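You operate a simulated robot arm through the tools that you are given. There is no shell and no other tool. Be economical: measure what you need, move in short steps, check, and stop when the job is done.

You are at the controls of a simulated robot arm. One attempt, no reset.

## Task
Unload the hand press: its lid goes on the cup outside the rack, the bare lid into the nest.
Fine: the finished lid has a yellow knob; push the slide back in.

Only the result counts: the job must be done as asked and must still hold three seconds after the hand-in. Knocking over, shifting, dropping, spilling or breaking anything else fails it. Lids that push on must go on centred and level and be pressed home; caps that screw on are set level and turned clockwise until they are tight.

## Robot
A 6-joint arm with a two-finger parallel gripper, fixed in place. Base frame: the origin is at the foot of the arm, x ahead of it, y to its left, z up; the work surface is at about z = 0. Lengths are in m, angles in rad, forces in N, time in s.
With the tool pointing down near the work surface it reaches from about 0.14 to 0.58 m from the base axis. Its first joint turns from -1.152 to 1.152 rad. Payload 2.1 kg.
Tool frame: the origin (TCP) lies between the finger pads and is the grasp point; the fingertips stand 0.03 m ahead of it; z points along the fingers, y is the line along which they close. Largest opening 0.094 m; finger width 0.028, thickness 0.01; the body of the gripper, 0.05 by 0.096 m, starts 0.055 m behind the TCP.
Orientation is told as [roll, pitch, yaw] about the base's x, y, z axes, in that order, counted from this pose: with the fingers straight down and closing along the base's y, the tool's x points along the base's -x, its y along +y and its z along -z.

## Interface
- The arm moves only by the tool servo_tool. Its argument "targets" is a list of rows, each an object of numbers (a shift or turn left out is 0, a gripper value left out holds the last): "wx", "wy", "wz": the turn, a rotation vector about the tool's x, y, z in rad; "x", "y", "z": the shift along the tool's x, y, z in mm; "jaw": the gripper command, from -1 (shut) to 1 (fully open), values between in proportion. In form: [{"wx": .., "wy": .., "wz": .., "x": .., "y": .., "z": .., "jaw": ..}, ...]. A call has 1 to 12 rows; each row shifts and turns the commanded pose from where the row before left it, along the tool's axes as they then stand. A row lasts 0.2 s, in which the tool goes at most 0.05 m and 0.15 rad; a call with a longer step from one row to the next is refused whole, and so is a gripper value outside its range. Where a pose cannot be reached the arm comes as near as it can. A force on the tool above 40 N (or 10 N above the force at the start of the call, whichever is more), or a blocked arm, ends the call early, and 0.2 s more pass. The fingers move at their own pace (about 0.072 m/s each) and stop on an object; they squeeze with about 33 N. The grip force told is the motor's: it shows also when the fingers shut on nothing. Time passes only in rows, and 0.2 s behind the last, so rows that do not move let the fingers close. The reply holds the time, the measured pose of the TCP, the force on the tool along the base axes, the opening and the grip force, in the units named above and with some noise, with the torque about the TCP (base axes, N m) and any sound that the robot's microphone picked up.
- Cameras (640 x 400 px; columns grow to the right, rows downward): "scene" is fixed at [0.0725, -0.3732, 0.4795]; the picture's right is [0.69, -0.72, 0.00], its down [-0.42, -0.41, -0.81] and it looks along [0.58, 0.56, -0.58] (base axes); focal length 366 px, centre (320, 200). "wrist" rides on the gripper at [0.076, 0.014, -0.102] in the tool frame; the picture's right is [-0.18, 0.98, 0.00], its down [-0.75, -0.14, -0.64] and it looks along [-0.63, -0.12, 0.77] (tool axes); focal length 243 px, centre (320, 200). There is no depth. A picture from a camera that has moved, and an enlarged one, comes with that camera's place and axes in the base frame and with its lens. The place of the scene camera against the robot may be out by one fixed shift of up to 0.012 m in any direction.
- get_image(camera): a new picture of that camera. The clock stands still meanwhile.
- close_up(camera, box): a new picture of the part [left, top, right, bottom] of that camera's present view, enlarged. The clock stands still meanwhile.
- close_job(): hands the job in; it is judged then, once.

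Go step by step. Nothing tells you positions but the pictures and the camera data: compare them with the known pose of the tool, close in by small moves and look again before you grip or let go. The budget is 120 turns and 68 pictures, counting those below and the enlarged ones. Unless the task says otherwise, let go and move clear before handing in, and close with one line.

The tools are called after "Request:" by a JSON object that holds its "method" and its "body". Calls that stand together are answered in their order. servo_tool: Moves the arm, as the interface text tells. Its arguments: {"type":"object","properties":{"targets":{"type":"array","items":{"type":"object","properties":{"wx":{"type":"number"},"wy":{"type":"number"},"wz":{"type":"number"},"x":{"type":"number"},"y":{"type":"number"},"z":{"type":"number"},"jaw":{"type":"number"}}}}},"required":["targets"]} The other tools are called the same way: get_image (camera) takes a picture; close_up (camera, box) takes an enlarged picture of a part of a camera's view; close_job () hands the job in.

At the start:

```text
clock: 0.0
tool_pos: [0.2797, -0.0471, 0.2687]
ee_rot: [0.0, 0.001, 0.0]
force: [-0.8, -0.2, 0.8]
ft_torque: [-0.01, 0.02, 0.0]
finger_gap: 0.0939
finger_force: 0.1
```

scene: 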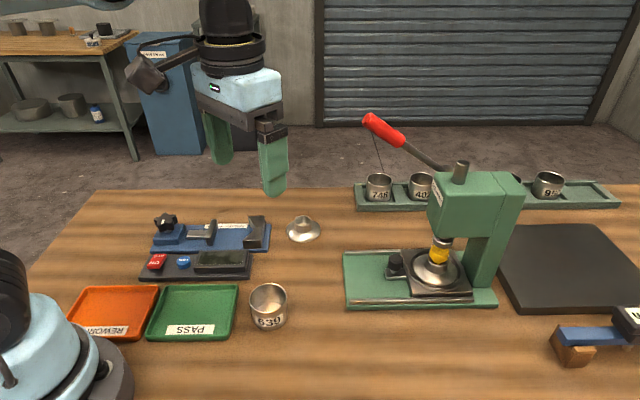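
wrist: 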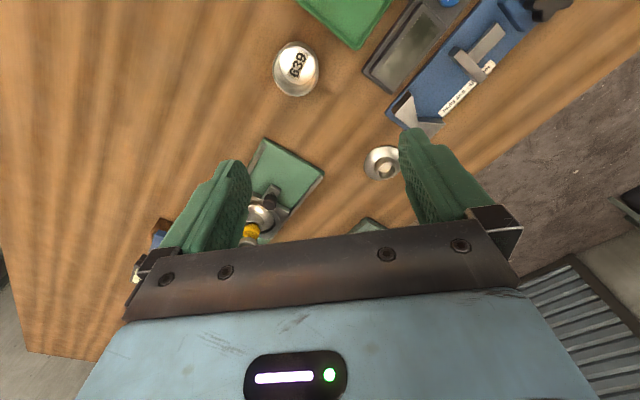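

I see a hand press with a yellow-knobbed lid under its ram, a loose cup "539", a bare lid, and a rack of cups behind. I'll look closer first.

Request:
{"method": "close_up", "body": {"camera": "scene", "box": [330, 100, 530, 320]}}

Request:
{"method": "close_up", "body": {"camera": "scene", "box": [230, 200, 340, 340]}}

Request:
{"method": "close_up", "body": {"camera": "wrist", "box": [200, 20, 440, 250]}}

```text
1.82 times, centred on (430, 210) of scene
camera zoom: at [0.0725, -0.3732, 0.4795], right [0.69, -0.72, 0.0], down [-0.42, -0.41, -0.81], along [0.58, 0.56, -0.58], focal length 666 px, centre (120, 182)
```

zoom: 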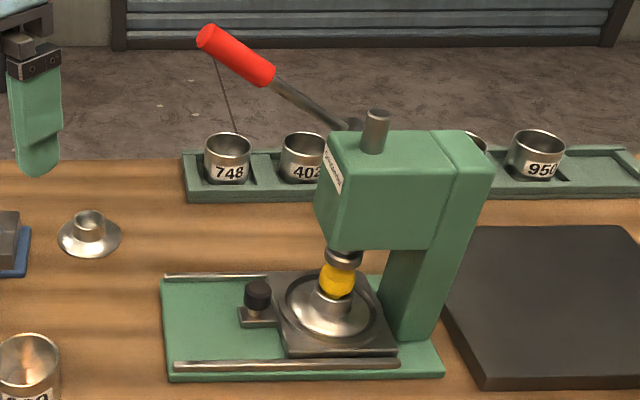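

```text
2.86 times, centred on (285, 270) of scene
camera zoom: at [0.0725, -0.3732, 0.4795], right [0.69, -0.72, 0.0], down [-0.42, -0.41, -0.81], along [0.58, 0.56, -0.58], focal length 1046 px, centre (420, 0)
```

zoom: 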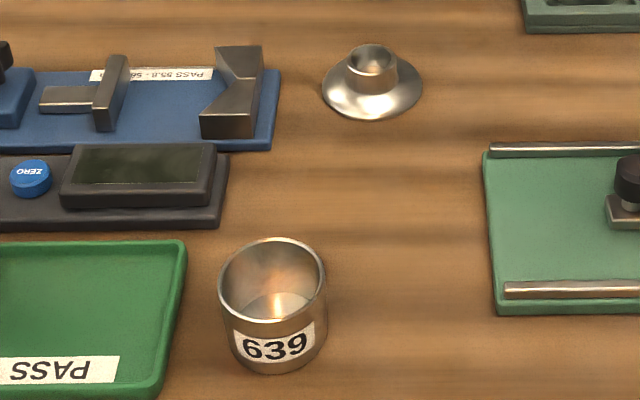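

```text
1.74 times, centred on (320, 135) of wrist
camera zoom: at [0.205, -0.0325, 0.3704], right [0.18, 0.98, 0.0], down [0.75, -0.14, 0.64], along [0.63, -0.12, -0.77], focal length 422 px, centre (320, 313)
```

zoom: 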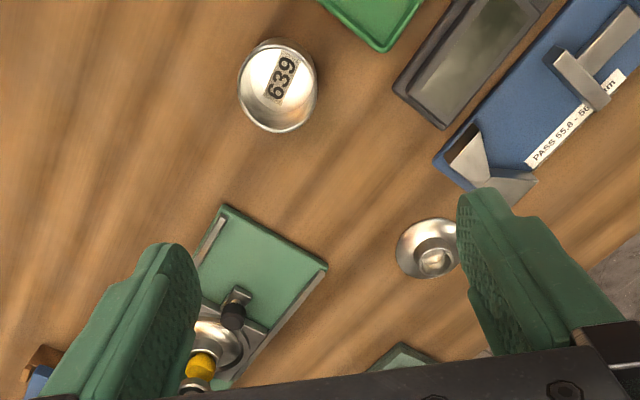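

The press sits at about 45° with its slide pulling toward (-x,+y); the lever overhangs the far side. I'll turn the tool to -45° yaw in front of the press and look down the slide axis.

Request:
{"method": "servo_tool", "body": {"targets": [{"x": -30, "y": -12, "z": 10}, {"x": -30, "y": -12, "z": 20}, {"x": -25, "y": -10, "z": 20}, {"wz": 0.131}, {"wz": 0.131}, {"wz": 0.131}, {"wz": 0.131}, {"wz": 0.131}, {"wz": 0.13}]}}

Request:
{"method": "get_image", "body": {"camera": "wrist"}}

Request:
{"method": "get_image", "body": {"camera": "scene"}}

```text
clock: 2.0
tool_pos: [0.3647, -0.0816, 0.2183]
ee_rot: [-0.001, 0.001, -0.79]
force: [0.2, 0.4, 1.2]
ft_torque: [-0.01, 0.01, -0.04]
finger_gap: 0.0939
finger_force: 0.1
```

```text
62 pictures are left
camera wrist: at [0.3226, -0.0169, 0.3205], right [0.83, 0.56, 0.0], down [0.43, -0.63, 0.64], along [0.36, -0.53, -0.77], focal length 243 px, centre (320, 200)
```

wrist: 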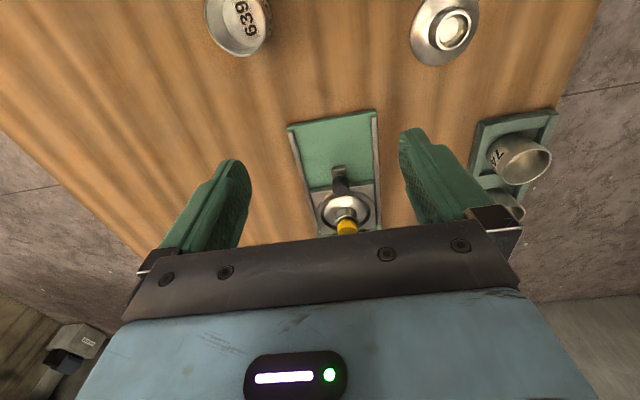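

```text
61 pictures are left
```

scene: 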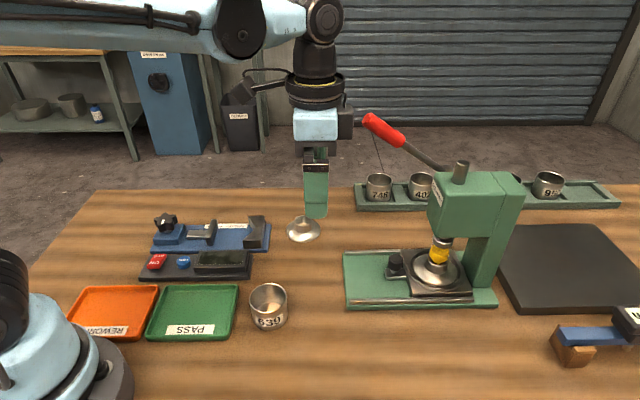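

Camera needs a higher vantage to see the lever and head from above. I rise and move over the slide.

Request:
{"method": "servo_tool", "body": {"targets": [{"z": -45}, {"z": -45}, {"z": -45}, {"z": -45}, {"x": -40, "y": -10}, {"x": -40, "y": -10}, {"x": -20, "y": -7}]}}

Request:
{"method": "get_image", "body": {"camera": "wrist"}}

```text
clock: 3.6
tool_pos: [0.405, -0.1662, 0.3833]
ee_rot: [0.0, 0.0, -0.784]
force: [-0.2, 0.1, 0.7]
ft_torque: [0.0, -0.03, -0.02]
finger_gap: 0.0942
finger_force: 0.1
out of reach, approached as far as the arm can: row 6, 7
```

```text
60 pictures are left
camera wrist: at [0.3628, -0.1015, 0.4843], right [0.82, 0.57, 0.0], down [0.43, -0.63, 0.64], along [0.36, -0.53, -0.77], focal length 243 px, centre (320, 200)
```

wrist: 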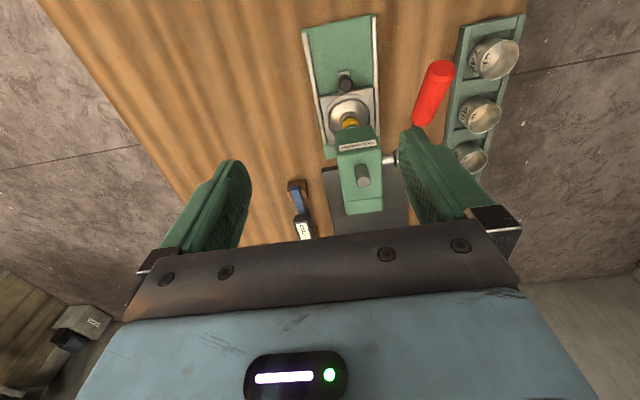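

The lever handle sits about 60 mm to the far side at z≈0.27, tip at the slide's front end; black knob on the slide axis with top about 0.065. I'll back off in front of the lever, then come down.

Request:
{"method": "servo_tool", "body": {"targets": [{"x": 40, "y": 10}, {"x": 40, "y": 15}, {"y": 5}, {"z": 45}, {"z": 45}, {"z": 45}, {"z": 45}, {"z": 45}]}}

Request:
{"method": "get_image", "body": {"camera": "wrist"}}

```text
clock: 5.4
tool_pos: [0.367, -0.0875, 0.1563]
ee_rot: [0.0, -0.001, -0.787]
force: [0.3, 0.6, -0.1]
ft_torque: [0.0, 0.0, 0.03]
finger_gap: 0.0938
finger_force: 0.0
```

```text
59 pictures are left
camera wrist: at [0.3244, -0.0233, 0.2589], right [0.83, 0.56, 0.0], down [0.43, -0.63, 0.64], along [0.36, -0.53, -0.77], focal length 243 px, centre (320, 200)
```

wrist: 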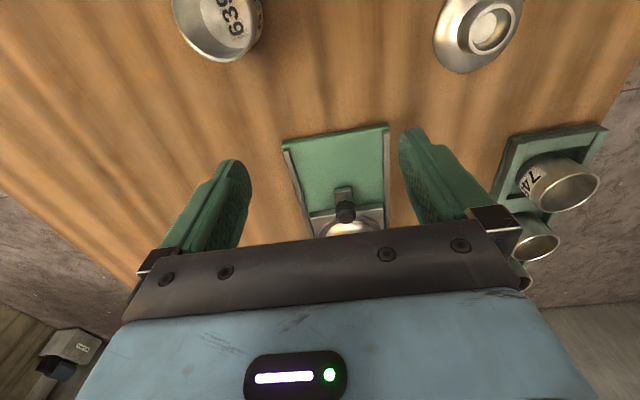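

I'll zoom for a better fix of the knob.

Request:
{"method": "close_up", "body": {"camera": "wrist", "box": [270, 110, 410, 240]}}

Request:
{"method": "close_up", "body": {"camera": "scene", "box": [330, 150, 530, 320]}}

```text
3.08 times, centred on (340, 175) of wrist
camera zoom: at [0.3244, -0.0233, 0.2589], right [0.83, 0.56, 0.0], down [0.43, -0.63, 0.64], along [0.36, -0.53, -0.77], focal length 746 px, centre (258, 277)
```

zoom: 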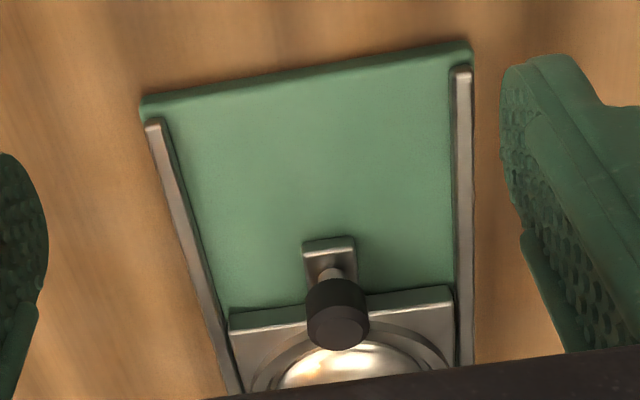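

```text
2.35 times, centred on (430, 235) of scene
camera zoom: at [0.0725, -0.3732, 0.4795], right [0.69, -0.72, 0.0], down [-0.42, -0.41, -0.81], along [0.58, 0.56, -0.58], focal length 861 px, centre (61, 118)
```

zoom: 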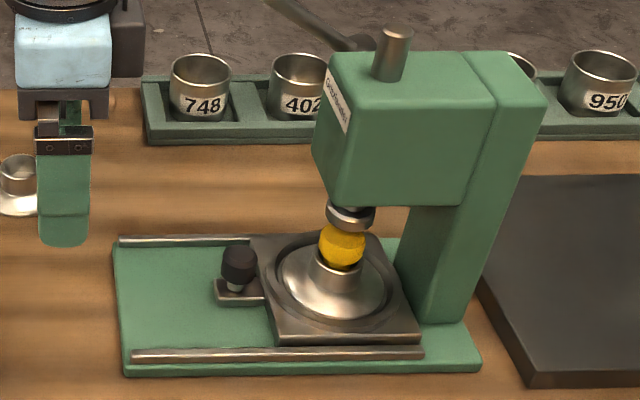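

Knob is at about s-axis point (0.455,-0.162), top ≈0.063. I move in low under the lever and stop above the knob.

Request:
{"method": "servo_tool", "body": {"targets": [{"z": 46, "y": 9.5}, {"x": -40}, {"x": -40}, {"x": -35}, {}]}}

Request:
{"method": "get_image", "body": {"camera": "wrist"}}

Request:
{"method": "close_up", "body": {"camera": "scene", "box": [300, 60, 540, 320]}}

```text
clock: 6.6
tool_pos: [0.4564, -0.1642, 0.1127]
ee_rot: [-0.001, 0.001, -0.787]
force: [0.2, -1.0, -0.4]
ft_torque: [0.04, 0.0, 0.0]
finger_gap: 0.0941
finger_force: 0.0
```

```text
56 pictures are left
camera wrist: at [0.4147, -0.0999, 0.2145], right [0.83, 0.56, 0.0], down [0.43, -0.63, 0.64], along [0.36, -0.53, -0.77], focal length 243 px, centre (320, 200)
```

wrist: 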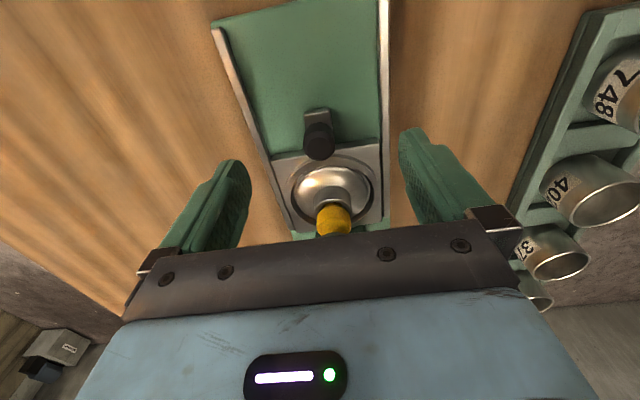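

```text
1.54 times, centred on (420, 190) of scene
camera zoom: at [0.0725, -0.3732, 0.4795], right [0.69, -0.72, 0.0], down [-0.42, -0.41, -0.81], along [0.58, 0.56, -0.58], focal length 563 px, centre (166, 215)
```

zoom: 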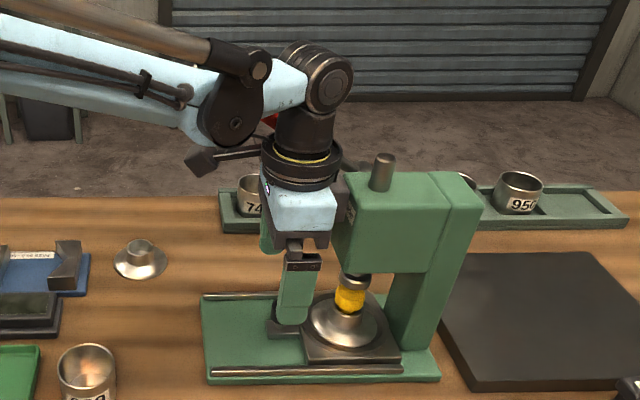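

Knob is centred between the fingers. I descend and close on it.

Request:
{"method": "servo_tool", "body": {"targets": [{"z": 15, "x": -2}, {"z": 15}, {"z": 15}, {"jaw": -1}, {"jaw": -1}, {"jaw": -1}, {"jaw": -1}]}}

Request:
{"method": "get_image", "body": {"camera": "wrist"}}

```text
clock: 8.2
tool_pos: [0.4563, -0.1658, 0.0683]
ee_rot: [-0.007, 0.001, -0.79]
force: [-27.5, -19.2, -5.4]
ft_torque: [0.59, 0.51, -0.28]
finger_gap: 0.0235
finger_force: 45.0
```

```text
54 pictures are left
camera wrist: at [0.4149, -0.1008, 0.1698], right [0.83, 0.56, -0.01], down [0.43, -0.63, 0.64], along [0.36, -0.53, -0.77], focal length 243 px, centre (320, 200)
```

wrist: 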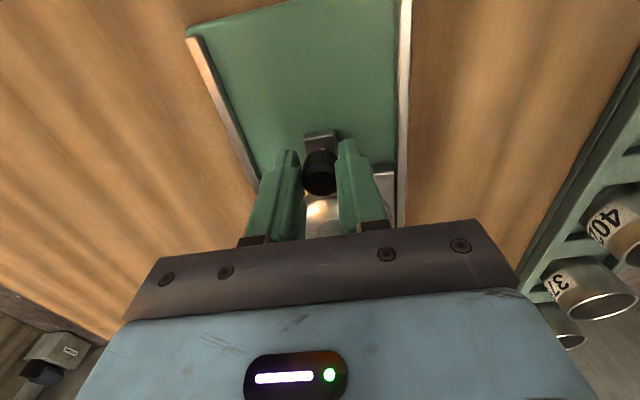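

Gripped, but with sideways load; I ease it by small shifts.

Request:
{"method": "servo_tool", "body": {"targets": [{"y": -0.7}, {}]}}

```text
clock: 8.8
tool_pos: [0.4551, -0.1669, 0.0683]
ee_rot: [-0.005, 0.002, -0.786]
force: [-22.6, -17.4, 0.4]
ft_torque: [0.46, 0.66, -0.25]
finger_gap: 0.0233
finger_force: 45.6
```

Request:
{"method": "servo_tool", "body": {"targets": [{"y": -1.2}, {}]}}

```text
clock: 9.4
tool_pos: [0.4554, -0.1665, 0.0669]
ee_rot: [-0.003, 0.001, -0.785]
force: [-19.1, -11.9, 17.8]
ft_torque: [0.28, 0.54, -0.14]
finger_gap: 0.0234
finger_force: 45.1
```

Request:
{"method": "servo_tool", "body": {"targets": [{"y": -1.5, "z": -1}, {}]}}

```text
clock: 10.0
tool_pos: [0.456, -0.1658, 0.0673]
ee_rot: [0.0, -0.002, -0.783]
force: [-9.3, -5.9, 13.1]
ft_torque: [-0.21, 0.86, -0.07]
finger_gap: 0.023
finger_force: 44.8
```

Request:
{"method": "servo_tool", "body": {"targets": [{"y": -0.8, "z": -1}, {"x": 5}, {"x": 8}, {"x": 8}]}}

```text
clock: 11.0
tool_pos: [0.441, -0.1512, 0.0689]
ee_rot: [0.002, 0.001, -0.784]
force: [2.4, 2.3, -34.6]
ft_torque: [-0.11, 0.39, 0.04]
finger_gap: 0.0238
finger_force: 45.4
```

The slide moves. I take back the upward pull and keep drawing it out.

Request:
{"method": "servo_tool", "body": {"targets": [{"z": 1.2}, {"x": 8}, {"x": 10}, {"x": 10}, {"x": 10}]}}

Request:
{"method": "get_image", "body": {"camera": "scene"}}

```text
clock: 12.2
tool_pos: [0.4142, -0.1242, 0.0686]
ee_rot: [0.009, 0.001, -0.783]
force: [18.3, 17.1, 31.9]
ft_torque: [0.13, -0.22, 0.2]
finger_gap: 0.0234
finger_force: 44.9
```

```text
53 pictures are left
```

scene: 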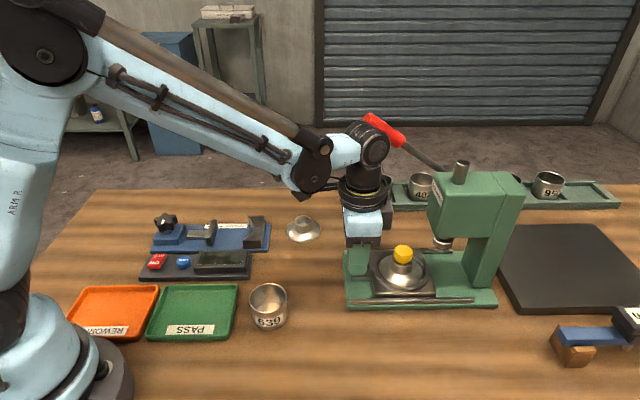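

Request:
{"method": "servo_tool", "body": {"targets": [{"y": 1.8, "z": -0.6}, {"x": 6}, {}]}}

```text
clock: 13.0
tool_pos: [0.4093, -0.1211, 0.0685]
ee_rot: [0.002, 0.002, -0.785]
force: [12.9, 11.8, 35.1]
ft_torque: [-0.05, -0.24, 0.06]
finger_gap: 0.0236
finger_force: 44.9
```

Request:
{"method": "servo_tool", "body": {"targets": [{"y": 1.5, "z": -0.9}, {"x": 6}, {"x": 6}, {}]}}

Request:
{"method": "get_image", "body": {"camera": "scene"}}

```text
clock: 14.0
tool_pos: [0.4021, -0.1114, 0.0679]
ee_rot: [-0.004, 0.0, -0.788]
force: [-4.3, -5.6, -15.6]
ft_torque: [0.18, -0.23, -0.11]
finger_gap: 0.0236
finger_force: 45.4
```

```text
52 pictures are left
```

scene: 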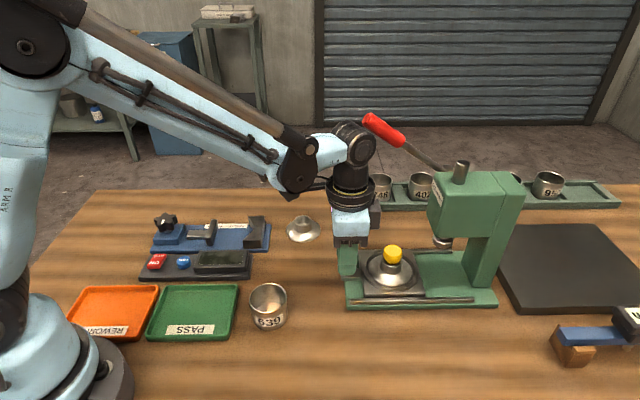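

The slide is out far enough (~77 mm) for the lid to clear the head. I release the knob, rise slightly and back away to look.

Request:
{"method": "servo_tool", "body": {"targets": [{"jaw": -0.2}, {"jaw": 0.3}, {"jaw": 1}, {"jaw": 1}, {"z": -25}, {"z": -25}, {"x": 40}, {}]}}

Request:
{"method": "get_image", "body": {"camera": "wrist"}}

Request:
{"method": "close_up", "body": {"camera": "scene", "box": [330, 220, 460, 320]}}

```text
clock: 15.8
tool_pos: [0.3751, -0.0816, 0.121]
ee_rot: [0.001, -0.001, -0.788]
force: [-0.9, -0.1, -0.4]
ft_torque: [0.01, 0.02, 0.02]
finger_gap: 0.0941
finger_force: 0.1
```

```text
51 pictures are left
camera wrist: at [0.3332, -0.017, 0.2224], right [0.83, 0.56, 0.0], down [0.43, -0.63, 0.64], along [0.36, -0.53, -0.77], focal length 243 px, centre (320, 200)
```

wrist: 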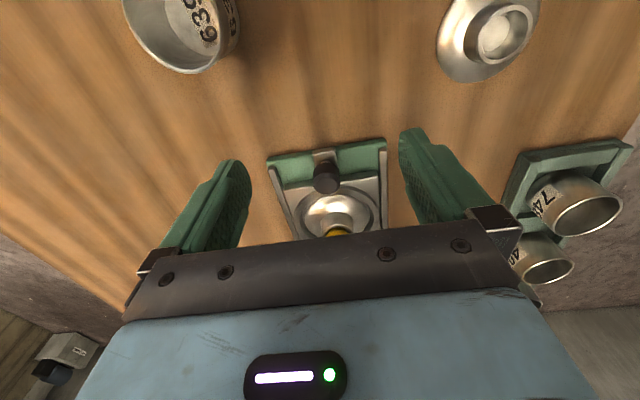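

```text
4.00 times, centred on (395, 270) of scene
camera zoom: at [0.0725, -0.3732, 0.4795], right [0.69, -0.72, 0.0], down [-0.42, -0.41, -0.81], along [0.58, 0.56, -0.58], focal length 1464 px, centre (20, -80)
```

zoom: 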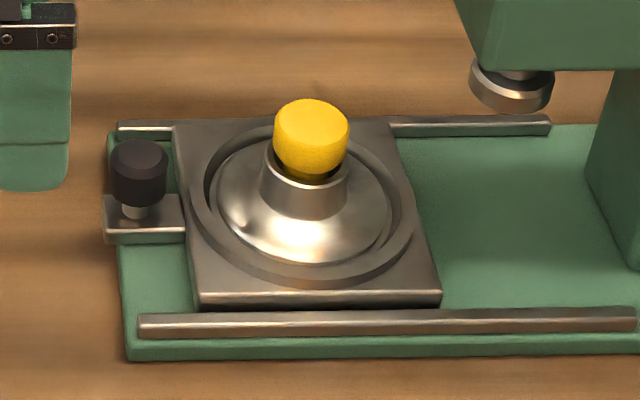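

Lid's neck is ~33 mm wide under the yellow knob (knob top ≈0.08, neck ≈0.035–0.053). I move in at low height over the lid.

Request:
{"method": "servo_tool", "body": {"targets": [{"x": -40, "y": -2.3}, {"x": -40}, {"x": -26}, {}]}}

Request:
{"method": "get_image", "body": {"camera": "wrist"}}

Request:
{"method": "close_up", "body": {"camera": "scene", "box": [310, 120, 530, 320]}}

```text
clock: 16.8
tool_pos: [0.4468, -0.1596, 0.12]
ee_rot: [0.0, -0.002, -0.787]
force: [0.6, -0.3, -0.2]
ft_torque: [0.0, 0.01, 0.0]
finger_gap: 0.094
finger_force: 0.0
```

```text
49 pictures are left
camera wrist: at [0.4053, -0.0958, 0.2223], right [0.83, 0.56, 0.0], down [0.43, -0.63, 0.64], along [0.36, -0.53, -0.77], focal length 243 px, centre (320, 200)
```

wrist: 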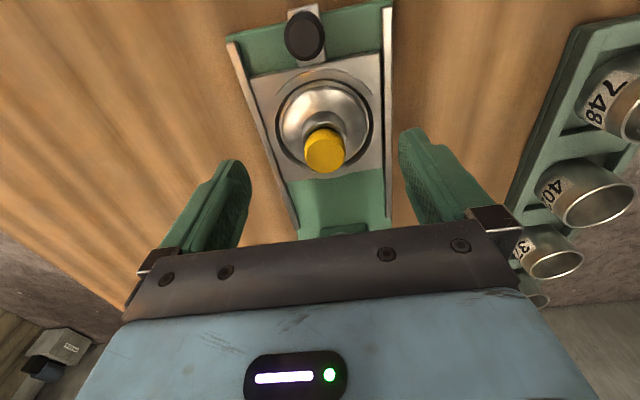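

```text
2.00 times, centred on (420, 220) of scene
camera zoom: at [0.0725, -0.3732, 0.4795], right [0.69, -0.72, 0.0], down [-0.42, -0.41, -0.81], along [0.58, 0.56, -0.58], focal length 732 px, centre (120, 160)
```

zoom: 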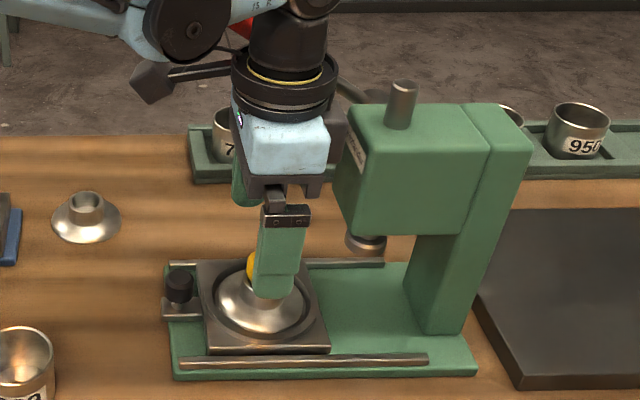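

Lid lies centred with the fingers to within a couple of mm. Descend to the neck and close gently.

Request:
{"method": "servo_tool", "body": {"targets": [{"x": -2, "y": 1.5, "z": 15}, {"z": 15}, {"z": 12}, {"z": 6}, {}]}}

Request:
{"method": "close_up", "body": {"camera": "scene", "box": [330, 180, 480, 320]}}

Request:
{"method": "close_up", "body": {"camera": "wrist", "box": [180, 50, 480, 250]}}

```text
clock: 18.0
tool_pos: [0.4498, -0.1599, 0.0711]
ee_rot: [-0.001, 0.001, -0.785]
force: [-0.7, 0.4, 0.1]
ft_torque: [-0.02, -0.03, -0.03]
finger_gap: 0.0942
finger_force: 0.2
```

```text
2.86 times, centred on (405, 250) of scene
camera zoom: at [0.0725, -0.3732, 0.4795], right [0.69, -0.72, 0.0], down [-0.42, -0.41, -0.81], along [0.58, 0.56, -0.58], focal length 1046 px, centre (77, 57)
```

zoom: 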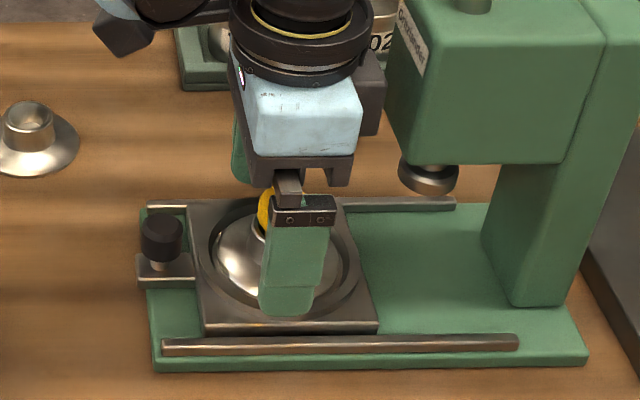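

```text
2.00 times, centred on (330, 150) of wrist
camera zoom: at [0.4078, -0.0954, 0.1732], right [0.83, 0.56, 0.0], down [0.43, -0.63, 0.64], along [0.36, -0.53, -0.77], focal length 485 px, centre (300, 300)
```

zoom: 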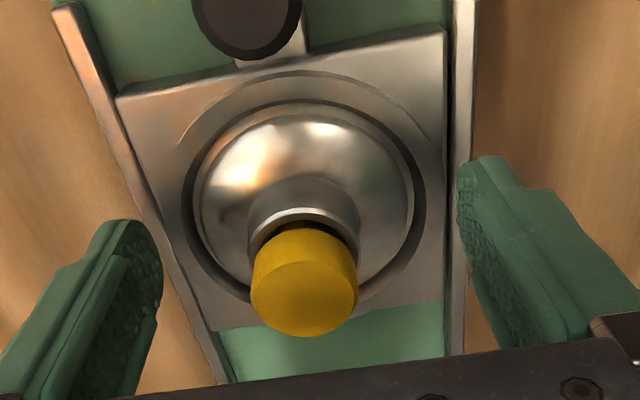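

Offset is about 3 mm along the slide and 1 mm across; I correct and close.

Request:
{"method": "servo_tool", "body": {"targets": [{"x": -3, "y": 0.7}, {"jaw": 0}, {"jaw": -0.2}, {"jaw": -0.35}, {"jaw": -0.5}, {"jaw": -1}, {"jaw": -1}]}}

Request:
{"method": "close_up", "body": {"camera": "wrist", "box": [180, 50, 480, 250]}}

```text
clock: 19.6
tool_pos: [0.4544, -0.1609, 0.0708]
ee_rot: [-0.001, 0.0, -0.785]
force: [0.4, 0.4, 1.7]
ft_torque: [0.01, -0.01, -0.01]
finger_gap: 0.0335
finger_force: 33.1
```

```text
2.00 times, centred on (330, 150) of wrist
camera zoom: at [0.4107, -0.0967, 0.1732], right [0.83, 0.56, 0.0], down [0.43, -0.63, 0.64], along [0.36, -0.53, -0.77], focal length 485 px, centre (300, 300)
```

zoom: 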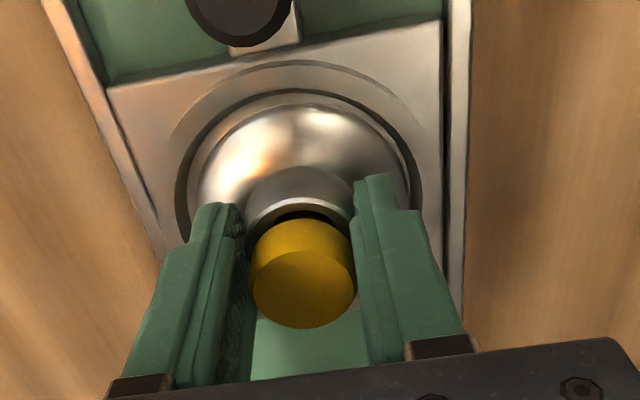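

Neck gripped cleanly with little side load. Lift straight out, then move forward clear of the black knob and lever.

Request:
{"method": "servo_tool", "body": {"targets": [{"z": -4}, {"z": -8}, {"z": -13}, {"x": 8, "z": -15}, {"x": 8, "z": -15}, {"x": 30}, {"x": 40}, {"x": 40}, {}]}}

Request:
{"method": "get_image", "body": {"camera": "wrist"}}

Request:
{"method": "get_image", "body": {"camera": "scene"}}

```text
clock: 21.6
tool_pos: [0.3628, -0.0729, 0.1268]
ee_rot: [0.0, 0.0, -0.783]
force: [0.1, 0.0, -0.6]
ft_torque: [-0.02, 0.03, -0.02]
finger_gap: 0.0337
finger_force: 33.4
```

```text
44 pictures are left
camera wrist: at [0.3204, -0.0075, 0.2292], right [0.83, 0.56, 0.0], down [0.43, -0.63, 0.64], along [0.36, -0.53, -0.77], focal length 243 px, centre (320, 200)
```

wrist: 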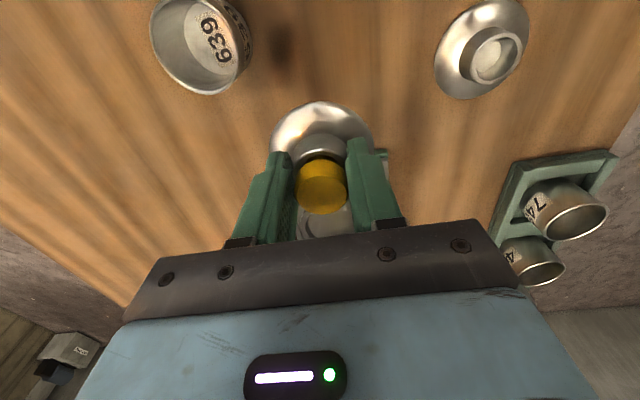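

```text
43 pictures are left
```

scene: 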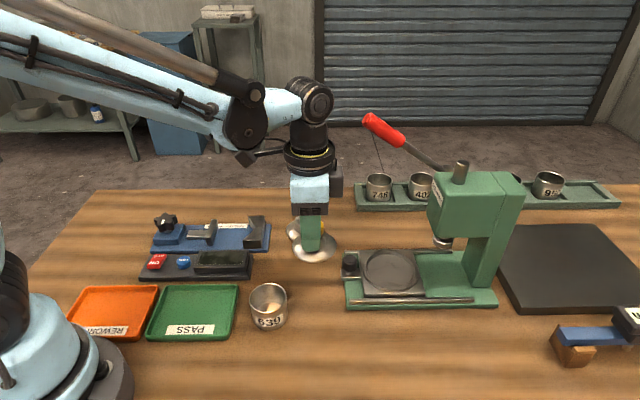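

Lid is held level. I take a close look at the cup from here to measure it.

Request:
{"method": "close_up", "body": {"camera": "wrist", "box": [130, 0, 290, 100]}}

```text
4.00 times, centred on (210, 50) of wrist
camera zoom: at [0.3204, -0.0075, 0.2292], right [0.83, 0.56, 0.0], down [0.43, -0.63, 0.64], along [0.36, -0.53, -0.77], focal length 970 px, centre (760, 800)
```

zoom: 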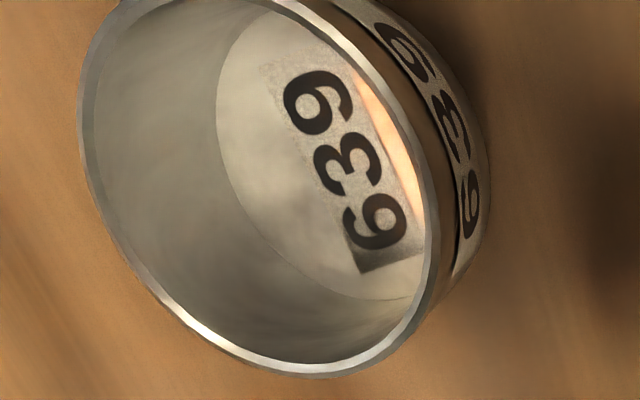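

Request:
{"method": "servo_tool", "body": {"targets": [{"x": 7, "y": -20, "z": -20}, {"x": 7, "y": -20, "z": -20}, {"x": 7, "y": -20, "z": -20}, {"x": 6, "y": -17, "z": -13}, {}]}}

Request:
{"method": "get_image", "body": {"camera": "wrist"}}

Request:
{"method": "close_up", "body": {"camera": "scene", "box": [200, 180, 380, 340]}}

```text
clock: 22.8
tool_pos: [0.2875, -0.1088, 0.1983]
ee_rot: [-0.002, 0.0, -0.785]
force: [0.4, 0.0, -1.0]
ft_torque: [0.0, 0.01, -0.01]
finger_gap: 0.0334
finger_force: 32.8
```

```text
41 pictures are left
camera wrist: at [0.2466, -0.044, 0.301], right [0.82, 0.57, 0.0], down [0.43, -0.63, 0.64], along [0.36, -0.53, -0.77], focal length 243 px, centre (320, 200)
```

wrist: 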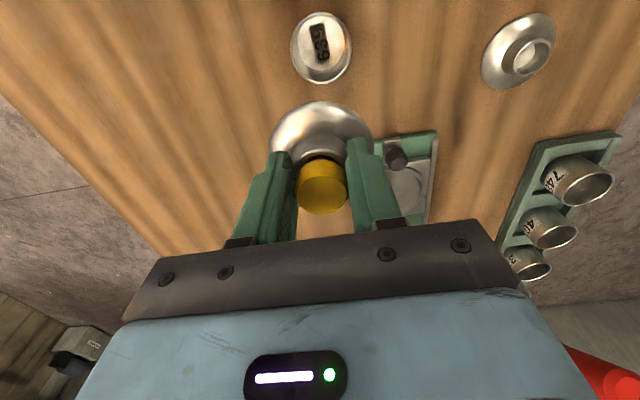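

```text
2.50 times, centred on (290, 260) of scene
camera zoom: at [0.0724, -0.3732, 0.4795], right [0.69, -0.72, 0.0], down [-0.42, -0.41, -0.81], along [0.58, 0.56, -0.58], focal length 915 px, centre (395, 50)
```

zoom: 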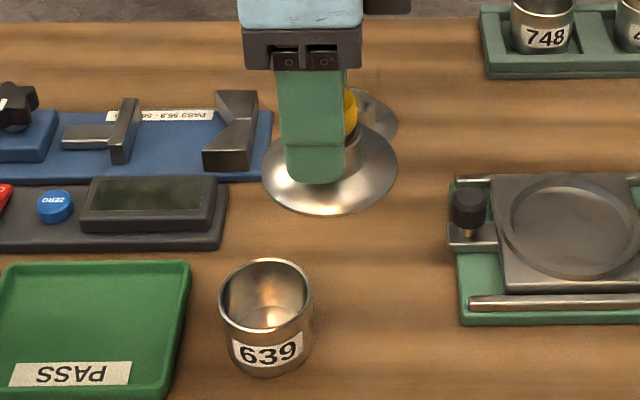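

Request:
{"method": "close_up", "body": {"camera": "wrist", "box": [256, 0, 416, 100]}}

Request:
{"method": "close_up", "body": {"camera": "scene", "box": [228, 260, 308, 340]}}

```text
4.00 times, centred on (336, 50) of wrist
camera zoom: at [0.2466, -0.044, 0.301], right [0.82, 0.57, 0.0], down [0.43, -0.63, 0.64], along [0.36, -0.53, -0.77], focal length 970 px, centre (256, 800)
```

zoom: 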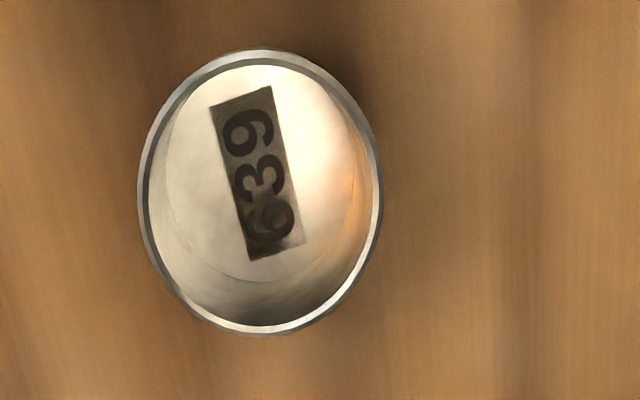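

```text
5.00 times, centred on (268, 300) of scene
camera zoom: at [0.0724, -0.3732, 0.4795], right [0.69, -0.72, 0.0], down [-0.42, -0.41, -0.81], along [0.58, 0.56, -0.58], focal length 1830 px, centre (580, -300)
```

zoom: 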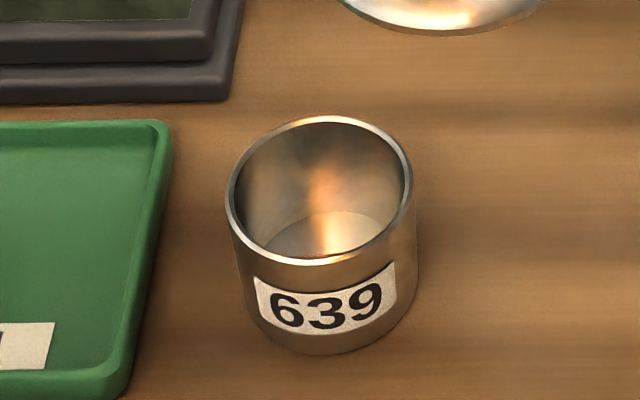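

Cup rim: diameter ≈55 mm, height ≈44 mm, centre ≈(0.268,-0.073). I go over it and stop a little above for a check with the scene camera.

Request:
{"method": "servo_tool", "body": {"targets": [{"x": 20, "y": 6}, {"x": 18.7, "y": 5.7}, {"z": 25}, {"z": 25}, {"z": 25}, {}, {}]}}

Request:
{"method": "close_up", "body": {"camera": "scene", "box": [218, 230, 318, 340]}}

Request:
{"method": "close_up", "body": {"camera": "wrist", "box": [200, 40, 440, 240]}}

```text
clock: 24.4
tool_pos: [0.2697, -0.0733, 0.1236]
ee_rot: [0.0, 0.001, -0.785]
force: [0.4, -0.6, 0.0]
ft_torque: [0.02, 0.02, -0.02]
finger_gap: 0.0336
finger_force: 33.0
```

```text
3.64 times, centred on (268, 285) of scene
camera zoom: at [0.0725, -0.3732, 0.4795], right [0.69, -0.72, 0.0], down [-0.42, -0.41, -0.81], along [0.58, 0.56, -0.58], focal length 1331 px, centre (509, -109)
```

zoom: 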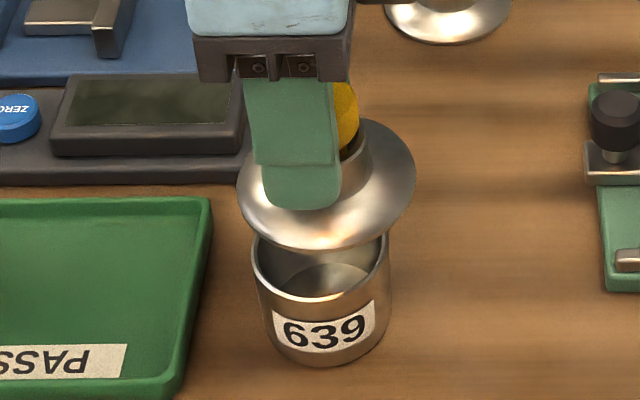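

```text
2.00 times, centred on (320, 140) of wrist
camera zoom: at [0.2283, -0.008, 0.2255], right [0.83, 0.56, 0.0], down [0.43, -0.63, 0.64], along [0.36, -0.53, -0.77], focal length 485 px, centre (320, 320)
```

zoom: 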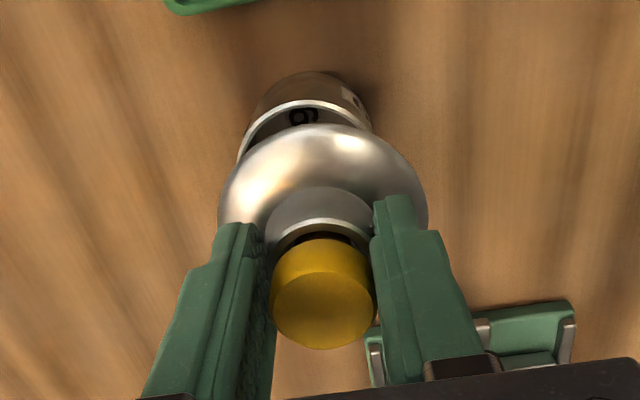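

From the scene camera the lid is about 5 mm off along s, and the wrist picture shows a few mm across. I zoom both to measure.

Request:
{"method": "close_up", "body": {"camera": "wrist", "box": [260, 60, 380, 160]}}

Request:
{"method": "close_up", "body": {"camera": "scene", "box": [273, 255, 343, 335]}}

```text
4.00 times, centred on (320, 110) of wrist
camera zoom: at [0.2283, -0.008, 0.2255], right [0.83, 0.56, 0.0], down [0.43, -0.63, 0.64], along [0.36, -0.53, -0.77], focal length 970 px, centre (320, 560)
```

zoom: 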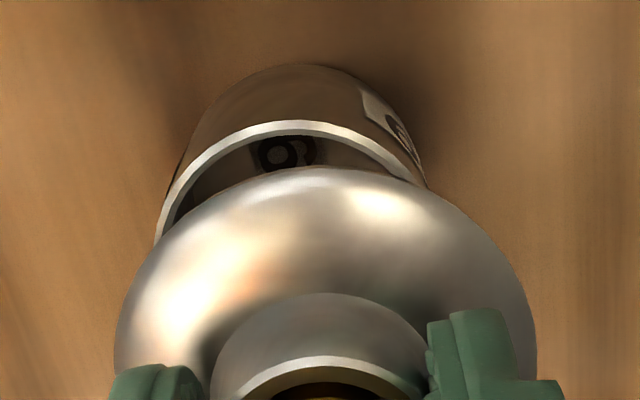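

```text
5.00 times, centred on (308, 295) of scene
camera zoom: at [0.0725, -0.3732, 0.4795], right [0.69, -0.72, 0.0], down [-0.42, -0.41, -0.81], along [0.58, 0.56, -0.58], focal length 1830 px, centre (380, -275)
```

zoom: 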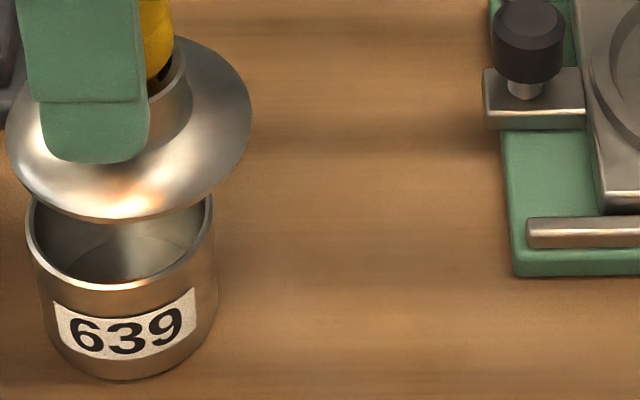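

Measured: lid should shift about +5.5 mm along tool x and -4.7 mm along tool y. I correct and re-check.

Request:
{"method": "servo_tool", "body": {"targets": [{"x": 5.5, "y": -4.7}, {"z": 8}, {}, {}]}}

Request:
{"method": "close_up", "body": {"camera": "scene", "box": [228, 250, 308, 340]}}

Request:
{"method": "close_up", "body": {"camera": "wrist", "box": [260, 60, 380, 160]}}

```text
clock: 25.4
tool_pos: [0.263, -0.071, 0.1167]
ee_rot: [-0.001, 0.0, -0.786]
force: [0.3, -0.2, -1.3]
ft_torque: [-0.01, -0.02, 0.02]
finger_gap: 0.0334
finger_force: 32.6
```

```text
4.44 times, centred on (268, 295) of scene
camera zoom: at [0.0725, -0.3732, 0.4795], right [0.69, -0.72, 0.0], down [-0.42, -0.41, -0.81], along [0.58, 0.56, -0.58], focal length 1627 px, centre (551, -222)
```

zoom: 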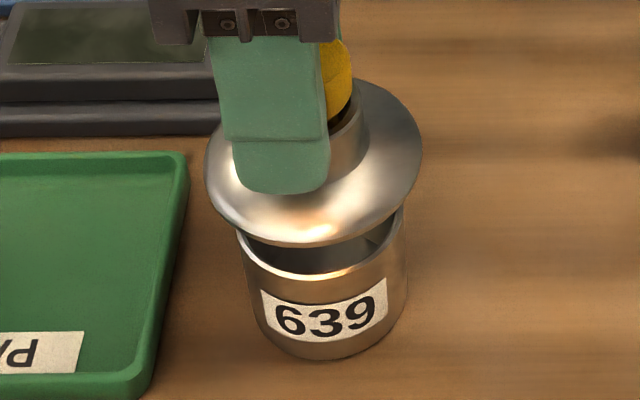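

```text
4.00 times, centred on (320, 110) of wrist
camera zoom: at [0.222, -0.0069, 0.2177], right [0.83, 0.56, 0.0], down [0.43, -0.63, 0.64], along [0.36, -0.53, -0.77], focal length 970 px, centre (320, 560)
```

zoom: 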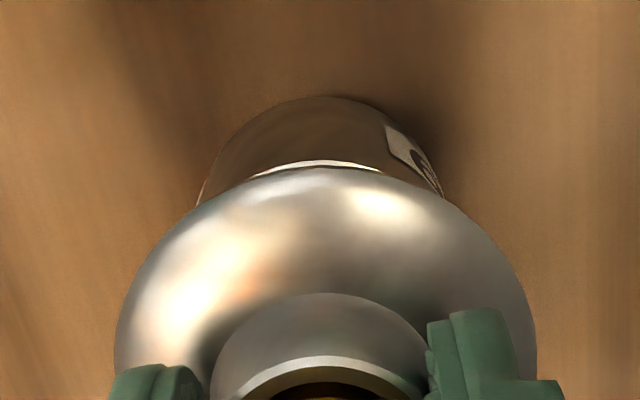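

Aligned to ~1 mm now. A final -1 mm across, then descend slowly to contact.

Request:
{"method": "servo_tool", "body": {"targets": [{"y": -1.0}, {"z": 6}, {"z": 6}, {}]}}

Request:
{"method": "close_up", "body": {"camera": "scene", "box": [228, 250, 308, 340]}}

```text
clock: 26.4
tool_pos: [0.262, -0.071, 0.1051]
ee_rot: [0.002, -0.002, -0.785]
force: [-0.2, -0.7, -0.9]
ft_torque: [-0.03, 0.01, -0.03]
finger_gap: 0.0336
finger_force: 32.6
```

```text
4.44 times, centred on (268, 295) of scene
camera zoom: at [0.0725, -0.3732, 0.4795], right [0.69, -0.72, 0.0], down [-0.42, -0.41, -0.81], along [0.58, 0.56, -0.58], focal length 1627 px, centre (551, -222)
```

zoom: 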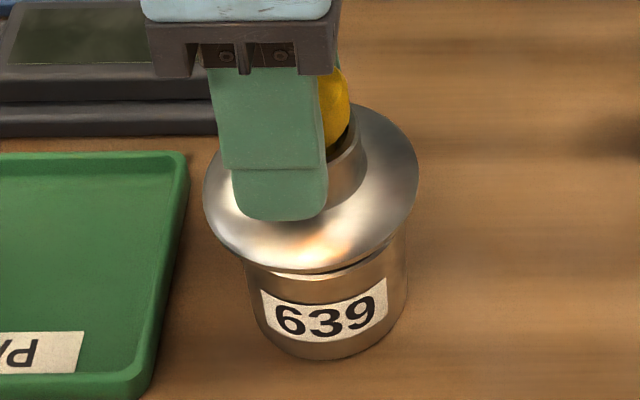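

Request:
{"method": "servo_tool", "body": {"targets": [{"x": -1.0}, {"z": 4}, {"z": 2}, {"z": 2}, {}]}}

Request:
{"method": "close_up", "body": {"camera": "wrist", "box": [260, 60, 380, 160]}}

Request:
{"method": "close_up", "body": {"camera": "scene", "box": [228, 250, 308, 340]}}

```text
clock: 27.6
tool_pos: [0.2636, -0.072, 0.0956]
ee_rot: [-0.001, 0.0, -0.787]
force: [0.4, -0.2, 0.1]
ft_torque: [-0.02, -0.04, 0.0]
finger_gap: 0.0338
finger_force: 32.6
```

```text
4.00 times, centred on (320, 110) of wrist
camera zoom: at [0.2217, -0.0073, 0.1979], right [0.83, 0.56, 0.0], down [0.43, -0.63, 0.64], along [0.36, -0.53, -0.77], focal length 970 px, centre (320, 560)
```

zoom: 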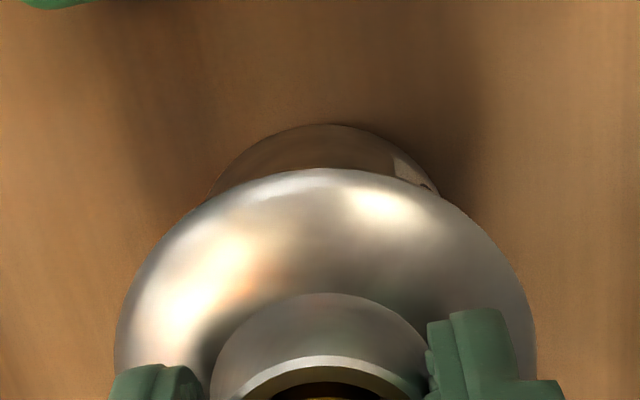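

```text
4.44 times, centred on (268, 295) of scene
camera zoom: at [0.0725, -0.3732, 0.4795], right [0.69, -0.72, 0.0], down [-0.42, -0.41, -0.81], along [0.58, 0.56, -0.58], focal length 1627 px, centre (551, -222)
```

zoom: 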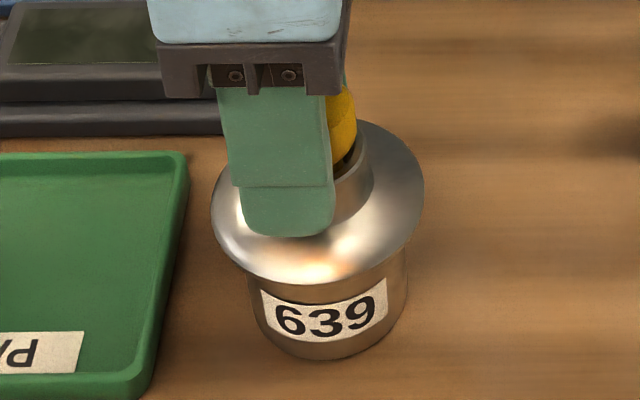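

Well centred. Lowering in fine steps to contact.

Request:
{"method": "servo_tool", "body": {"targets": [{"z": 1.5}, {"z": 1.5}, {"z": 1.5}, {"z": 1.5}, {}]}}

```text
clock: 28.8
tool_pos: [0.2638, -0.072, 0.0897]
ee_rot: [0.001, 0.001, -0.785]
force: [1.0, 0.5, 15.6]
ft_torque: [0.02, -0.03, 0.01]
finger_gap: 0.0336
finger_force: 32.9
```

Contact with almost no torque: level and centred. Press on.

Request:
{"method": "servo_tool", "body": {"targets": [{"z": 1}, {"z": 1}, {"z": 1}, {}]}}

```text
clock: 29.8
tool_pos: [0.2644, -0.0735, 0.0872]
ee_rot: [0.002, -0.001, -0.786]
force: [2.8, 2.8, 26.0]
ft_torque: [-0.02, -0.2, 0.03]
finger_gap: 0.0338
finger_force: 32.7
```

Request:
{"method": "servo_tool", "body": {"targets": [{"z": 1}, {"z": 1}, {"z": 1}, {}]}}

Request:
{"method": "close_up", "body": {"camera": "scene", "box": [228, 250, 308, 340]}}

```text
clock: 30.8
tool_pos: [0.2637, -0.0729, 0.0833]
ee_rot: [0.0, 0.0, -0.785]
force: [2.3, -1.4, 23.7]
ft_torque: [-0.13, -0.15, -0.01]
finger_gap: 0.0335
finger_force: 33.3
```

```text
4.44 times, centred on (268, 295) of scene
camera zoom: at [0.0724, -0.3732, 0.4795], right [0.69, -0.72, 0.0], down [-0.42, -0.41, -0.81], along [0.58, 0.56, -0.58], focal length 1627 px, centre (551, -222)
```

zoom: 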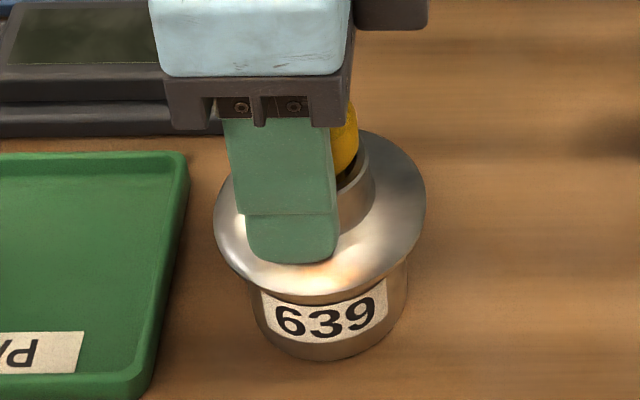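

The fingers slipped down the neck while the lid seated partly; the fingertips will soon bear on the lid itself. I keep pressing.

Request:
{"method": "servo_tool", "body": {"targets": [{"z": 1}, {"z": 1}, {"z": 1}, {}]}}

```text
clock: 31.4
tool_pos: [0.2643, -0.0725, 0.0819]
ee_rot: [-0.001, 0.003, -0.784]
force: [-2.2, 0.9, 18.2]
ft_torque: [-0.02, 0.04, -0.05]
finger_gap: 0.0339
finger_force: 33.1
stopped in row 2: the force on the tool passed its limit at 43 N (the readings are from after the stop); the commanded pose is now the measured one
```

Request:
{"method": "servo_tool", "body": {"targets": [{"z": 0.5}, {"z": 0.5}, {}]}}

Request:
{"method": "close_up", "body": {"camera": "scene", "box": [228, 250, 308, 340]}}

```text
clock: 31.8
tool_pos: [0.2647, -0.0722, 0.0824]
ee_rot: [-0.002, 0.001, -0.785]
force: [-1.6, 0.9, 18.7]
ft_torque: [0.0, 0.01, 0.02]
finger_gap: 0.0337
finger_force: 33.1
stopped in row 2: the force on the tool passed its limit at 45 N (the readings are from after the stop); the commanded pose is now the measured one
```

```text
4.44 times, centred on (268, 295) of scene
camera zoom: at [0.0724, -0.3732, 0.4795], right [0.69, -0.72, 0.0], down [-0.42, -0.41, -0.81], along [0.58, 0.56, -0.58], focal length 1627 px, centre (551, -222)
```

zoom: 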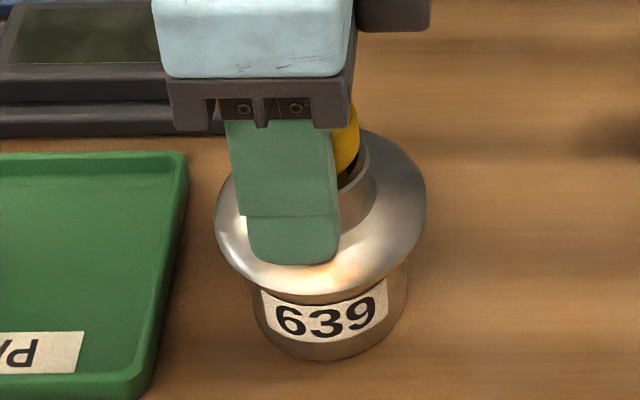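

Lid flange appears to sit flush on the rim. I press a little harder stepwise to be sure it's home.

Request:
{"method": "servo_tool", "body": {"targets": [{"z": 0.4}, {}]}}

Request:
{"method": "servo_tool", "body": {"targets": [{"z": 0.3}, {}]}}

Request:
{"method": "servo_tool", "body": {"targets": [{"z": 0.3}, {}]}}

```text
clock: 32.5
tool_pos: [0.2651, -0.0723, 0.0827]
ee_rot: [-0.002, 0.0, -0.786]
force: [-1.8, 0.6, 17.6]
ft_torque: [-0.01, -0.01, -0.06]
finger_gap: 0.0337
finger_force: 33.0
stopped in row 2: the force on the tool passed its limit at 41 N (the readings are from after the stop); the commanded pose is now the measured one
```

```text
clock: 33.0
tool_pos: [0.2645, -0.0724, 0.0832]
ee_rot: [-0.004, 0.002, -0.784]
force: [-1.9, 0.4, 17.7]
ft_torque: [-0.04, -0.06, -0.03]
finger_gap: 0.0336
finger_force: 33.4
stopped in row 2: the force on the tool passed its limit at 43 N (the readings are from after the stop); the commanded pose is now the measured one
```

```text
clock: 33.6
tool_pos: [0.265, -0.0723, 0.083]
ee_rot: [-0.004, 0.003, -0.786]
force: [0.4, 0.0, 36.2]
ft_torque: [-0.1, -0.2, -0.02]
finger_gap: 0.0338
finger_force: 32.5
```

Request:
{"method": "servo_tool", "body": {"targets": [{"z": 0.15}, {"z": 0.15}, {"z": 0.15}]}}

Request:
{"method": "close_up", "body": {"camera": "scene", "box": [238, 260, 308, 330]}}

```text
clock: 34.0
tool_pos: [0.2645, -0.0728, 0.0831]
ee_rot: [-0.003, 0.004, -0.785]
force: [-1.8, 0.3, 19.9]
ft_torque: [-0.02, -0.1, 0.0]
finger_gap: 0.0339
finger_force: 33.1
stopped in row 2: the force on the tool passed its limit at 47 N (the readings are from after the stop); the commanded pose is now the measured one
```

```text
5.71 times, centred on (273, 295) of scene
camera zoom: at [0.0724, -0.3732, 0.4795], right [0.69, -0.72, 0.0], down [-0.42, -0.41, -0.81], along [0.58, 0.56, -0.58], focal length 2092 px, centre (589, -343)
```

zoom: 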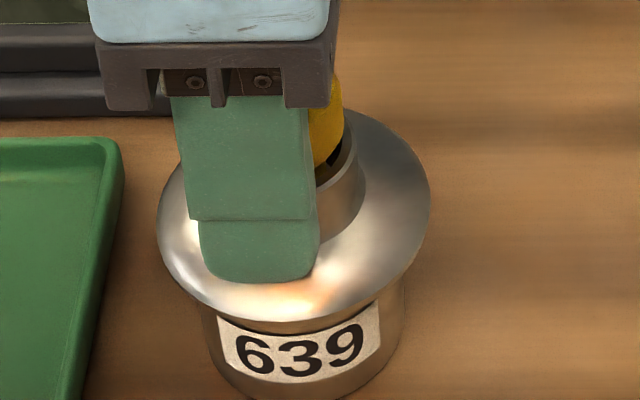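

Firm stop at 47 N with no further movement. I release, back up and check the lid.

Request:
{"method": "servo_tool", "body": {"targets": [{"jaw": -0.2}, {"jaw": 0.3}, {"jaw": 1}, {"jaw": 1}, {"z": -20}, {"z": -35}, {"z": -30, "x": 10}, {"x": 40}, {}]}}

Request:
{"method": "close_up", "body": {"camera": "scene", "box": [228, 250, 308, 340]}}

Request:
{"method": "get_image", "body": {"camera": "wrist"}}

```text
clock: 34.5
tool_pos: [0.2663, -0.0728, 0.0832]
ee_rot: [-0.004, 0.002, -0.785]
force: [-0.4, -0.6, 11.9]
ft_torque: [-0.05, -0.06, 0.0]
finger_gap: 0.058
finger_force: 0.0
stopped in row 2: the force on the tool passed its limit at 50 N (the readings are from after the stop); the commanded pose is now the measured one
```

```text
4.44 times, centred on (268, 295) of scene
camera zoom: at [0.0724, -0.3732, 0.4795], right [0.69, -0.72, 0.0], down [-0.42, -0.41, -0.81], along [0.58, 0.56, -0.58], focal length 1627 px, centre (551, -222)
```

zoom: 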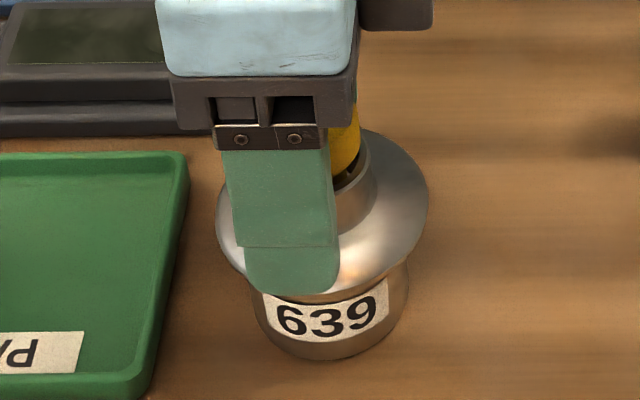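

```text
24 pictures are left
camera wrist: at [0.2232, -0.0084, 0.1851], right [0.82, 0.57, 0.0], down [0.44, -0.63, 0.64], along [0.36, -0.53, -0.77], focal length 243 px, centre (320, 200)
```

wrist: 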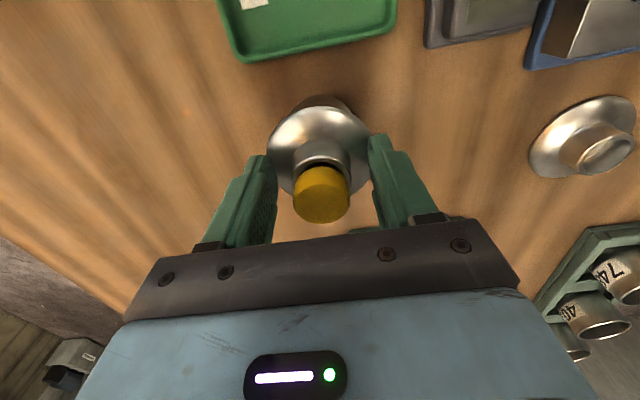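

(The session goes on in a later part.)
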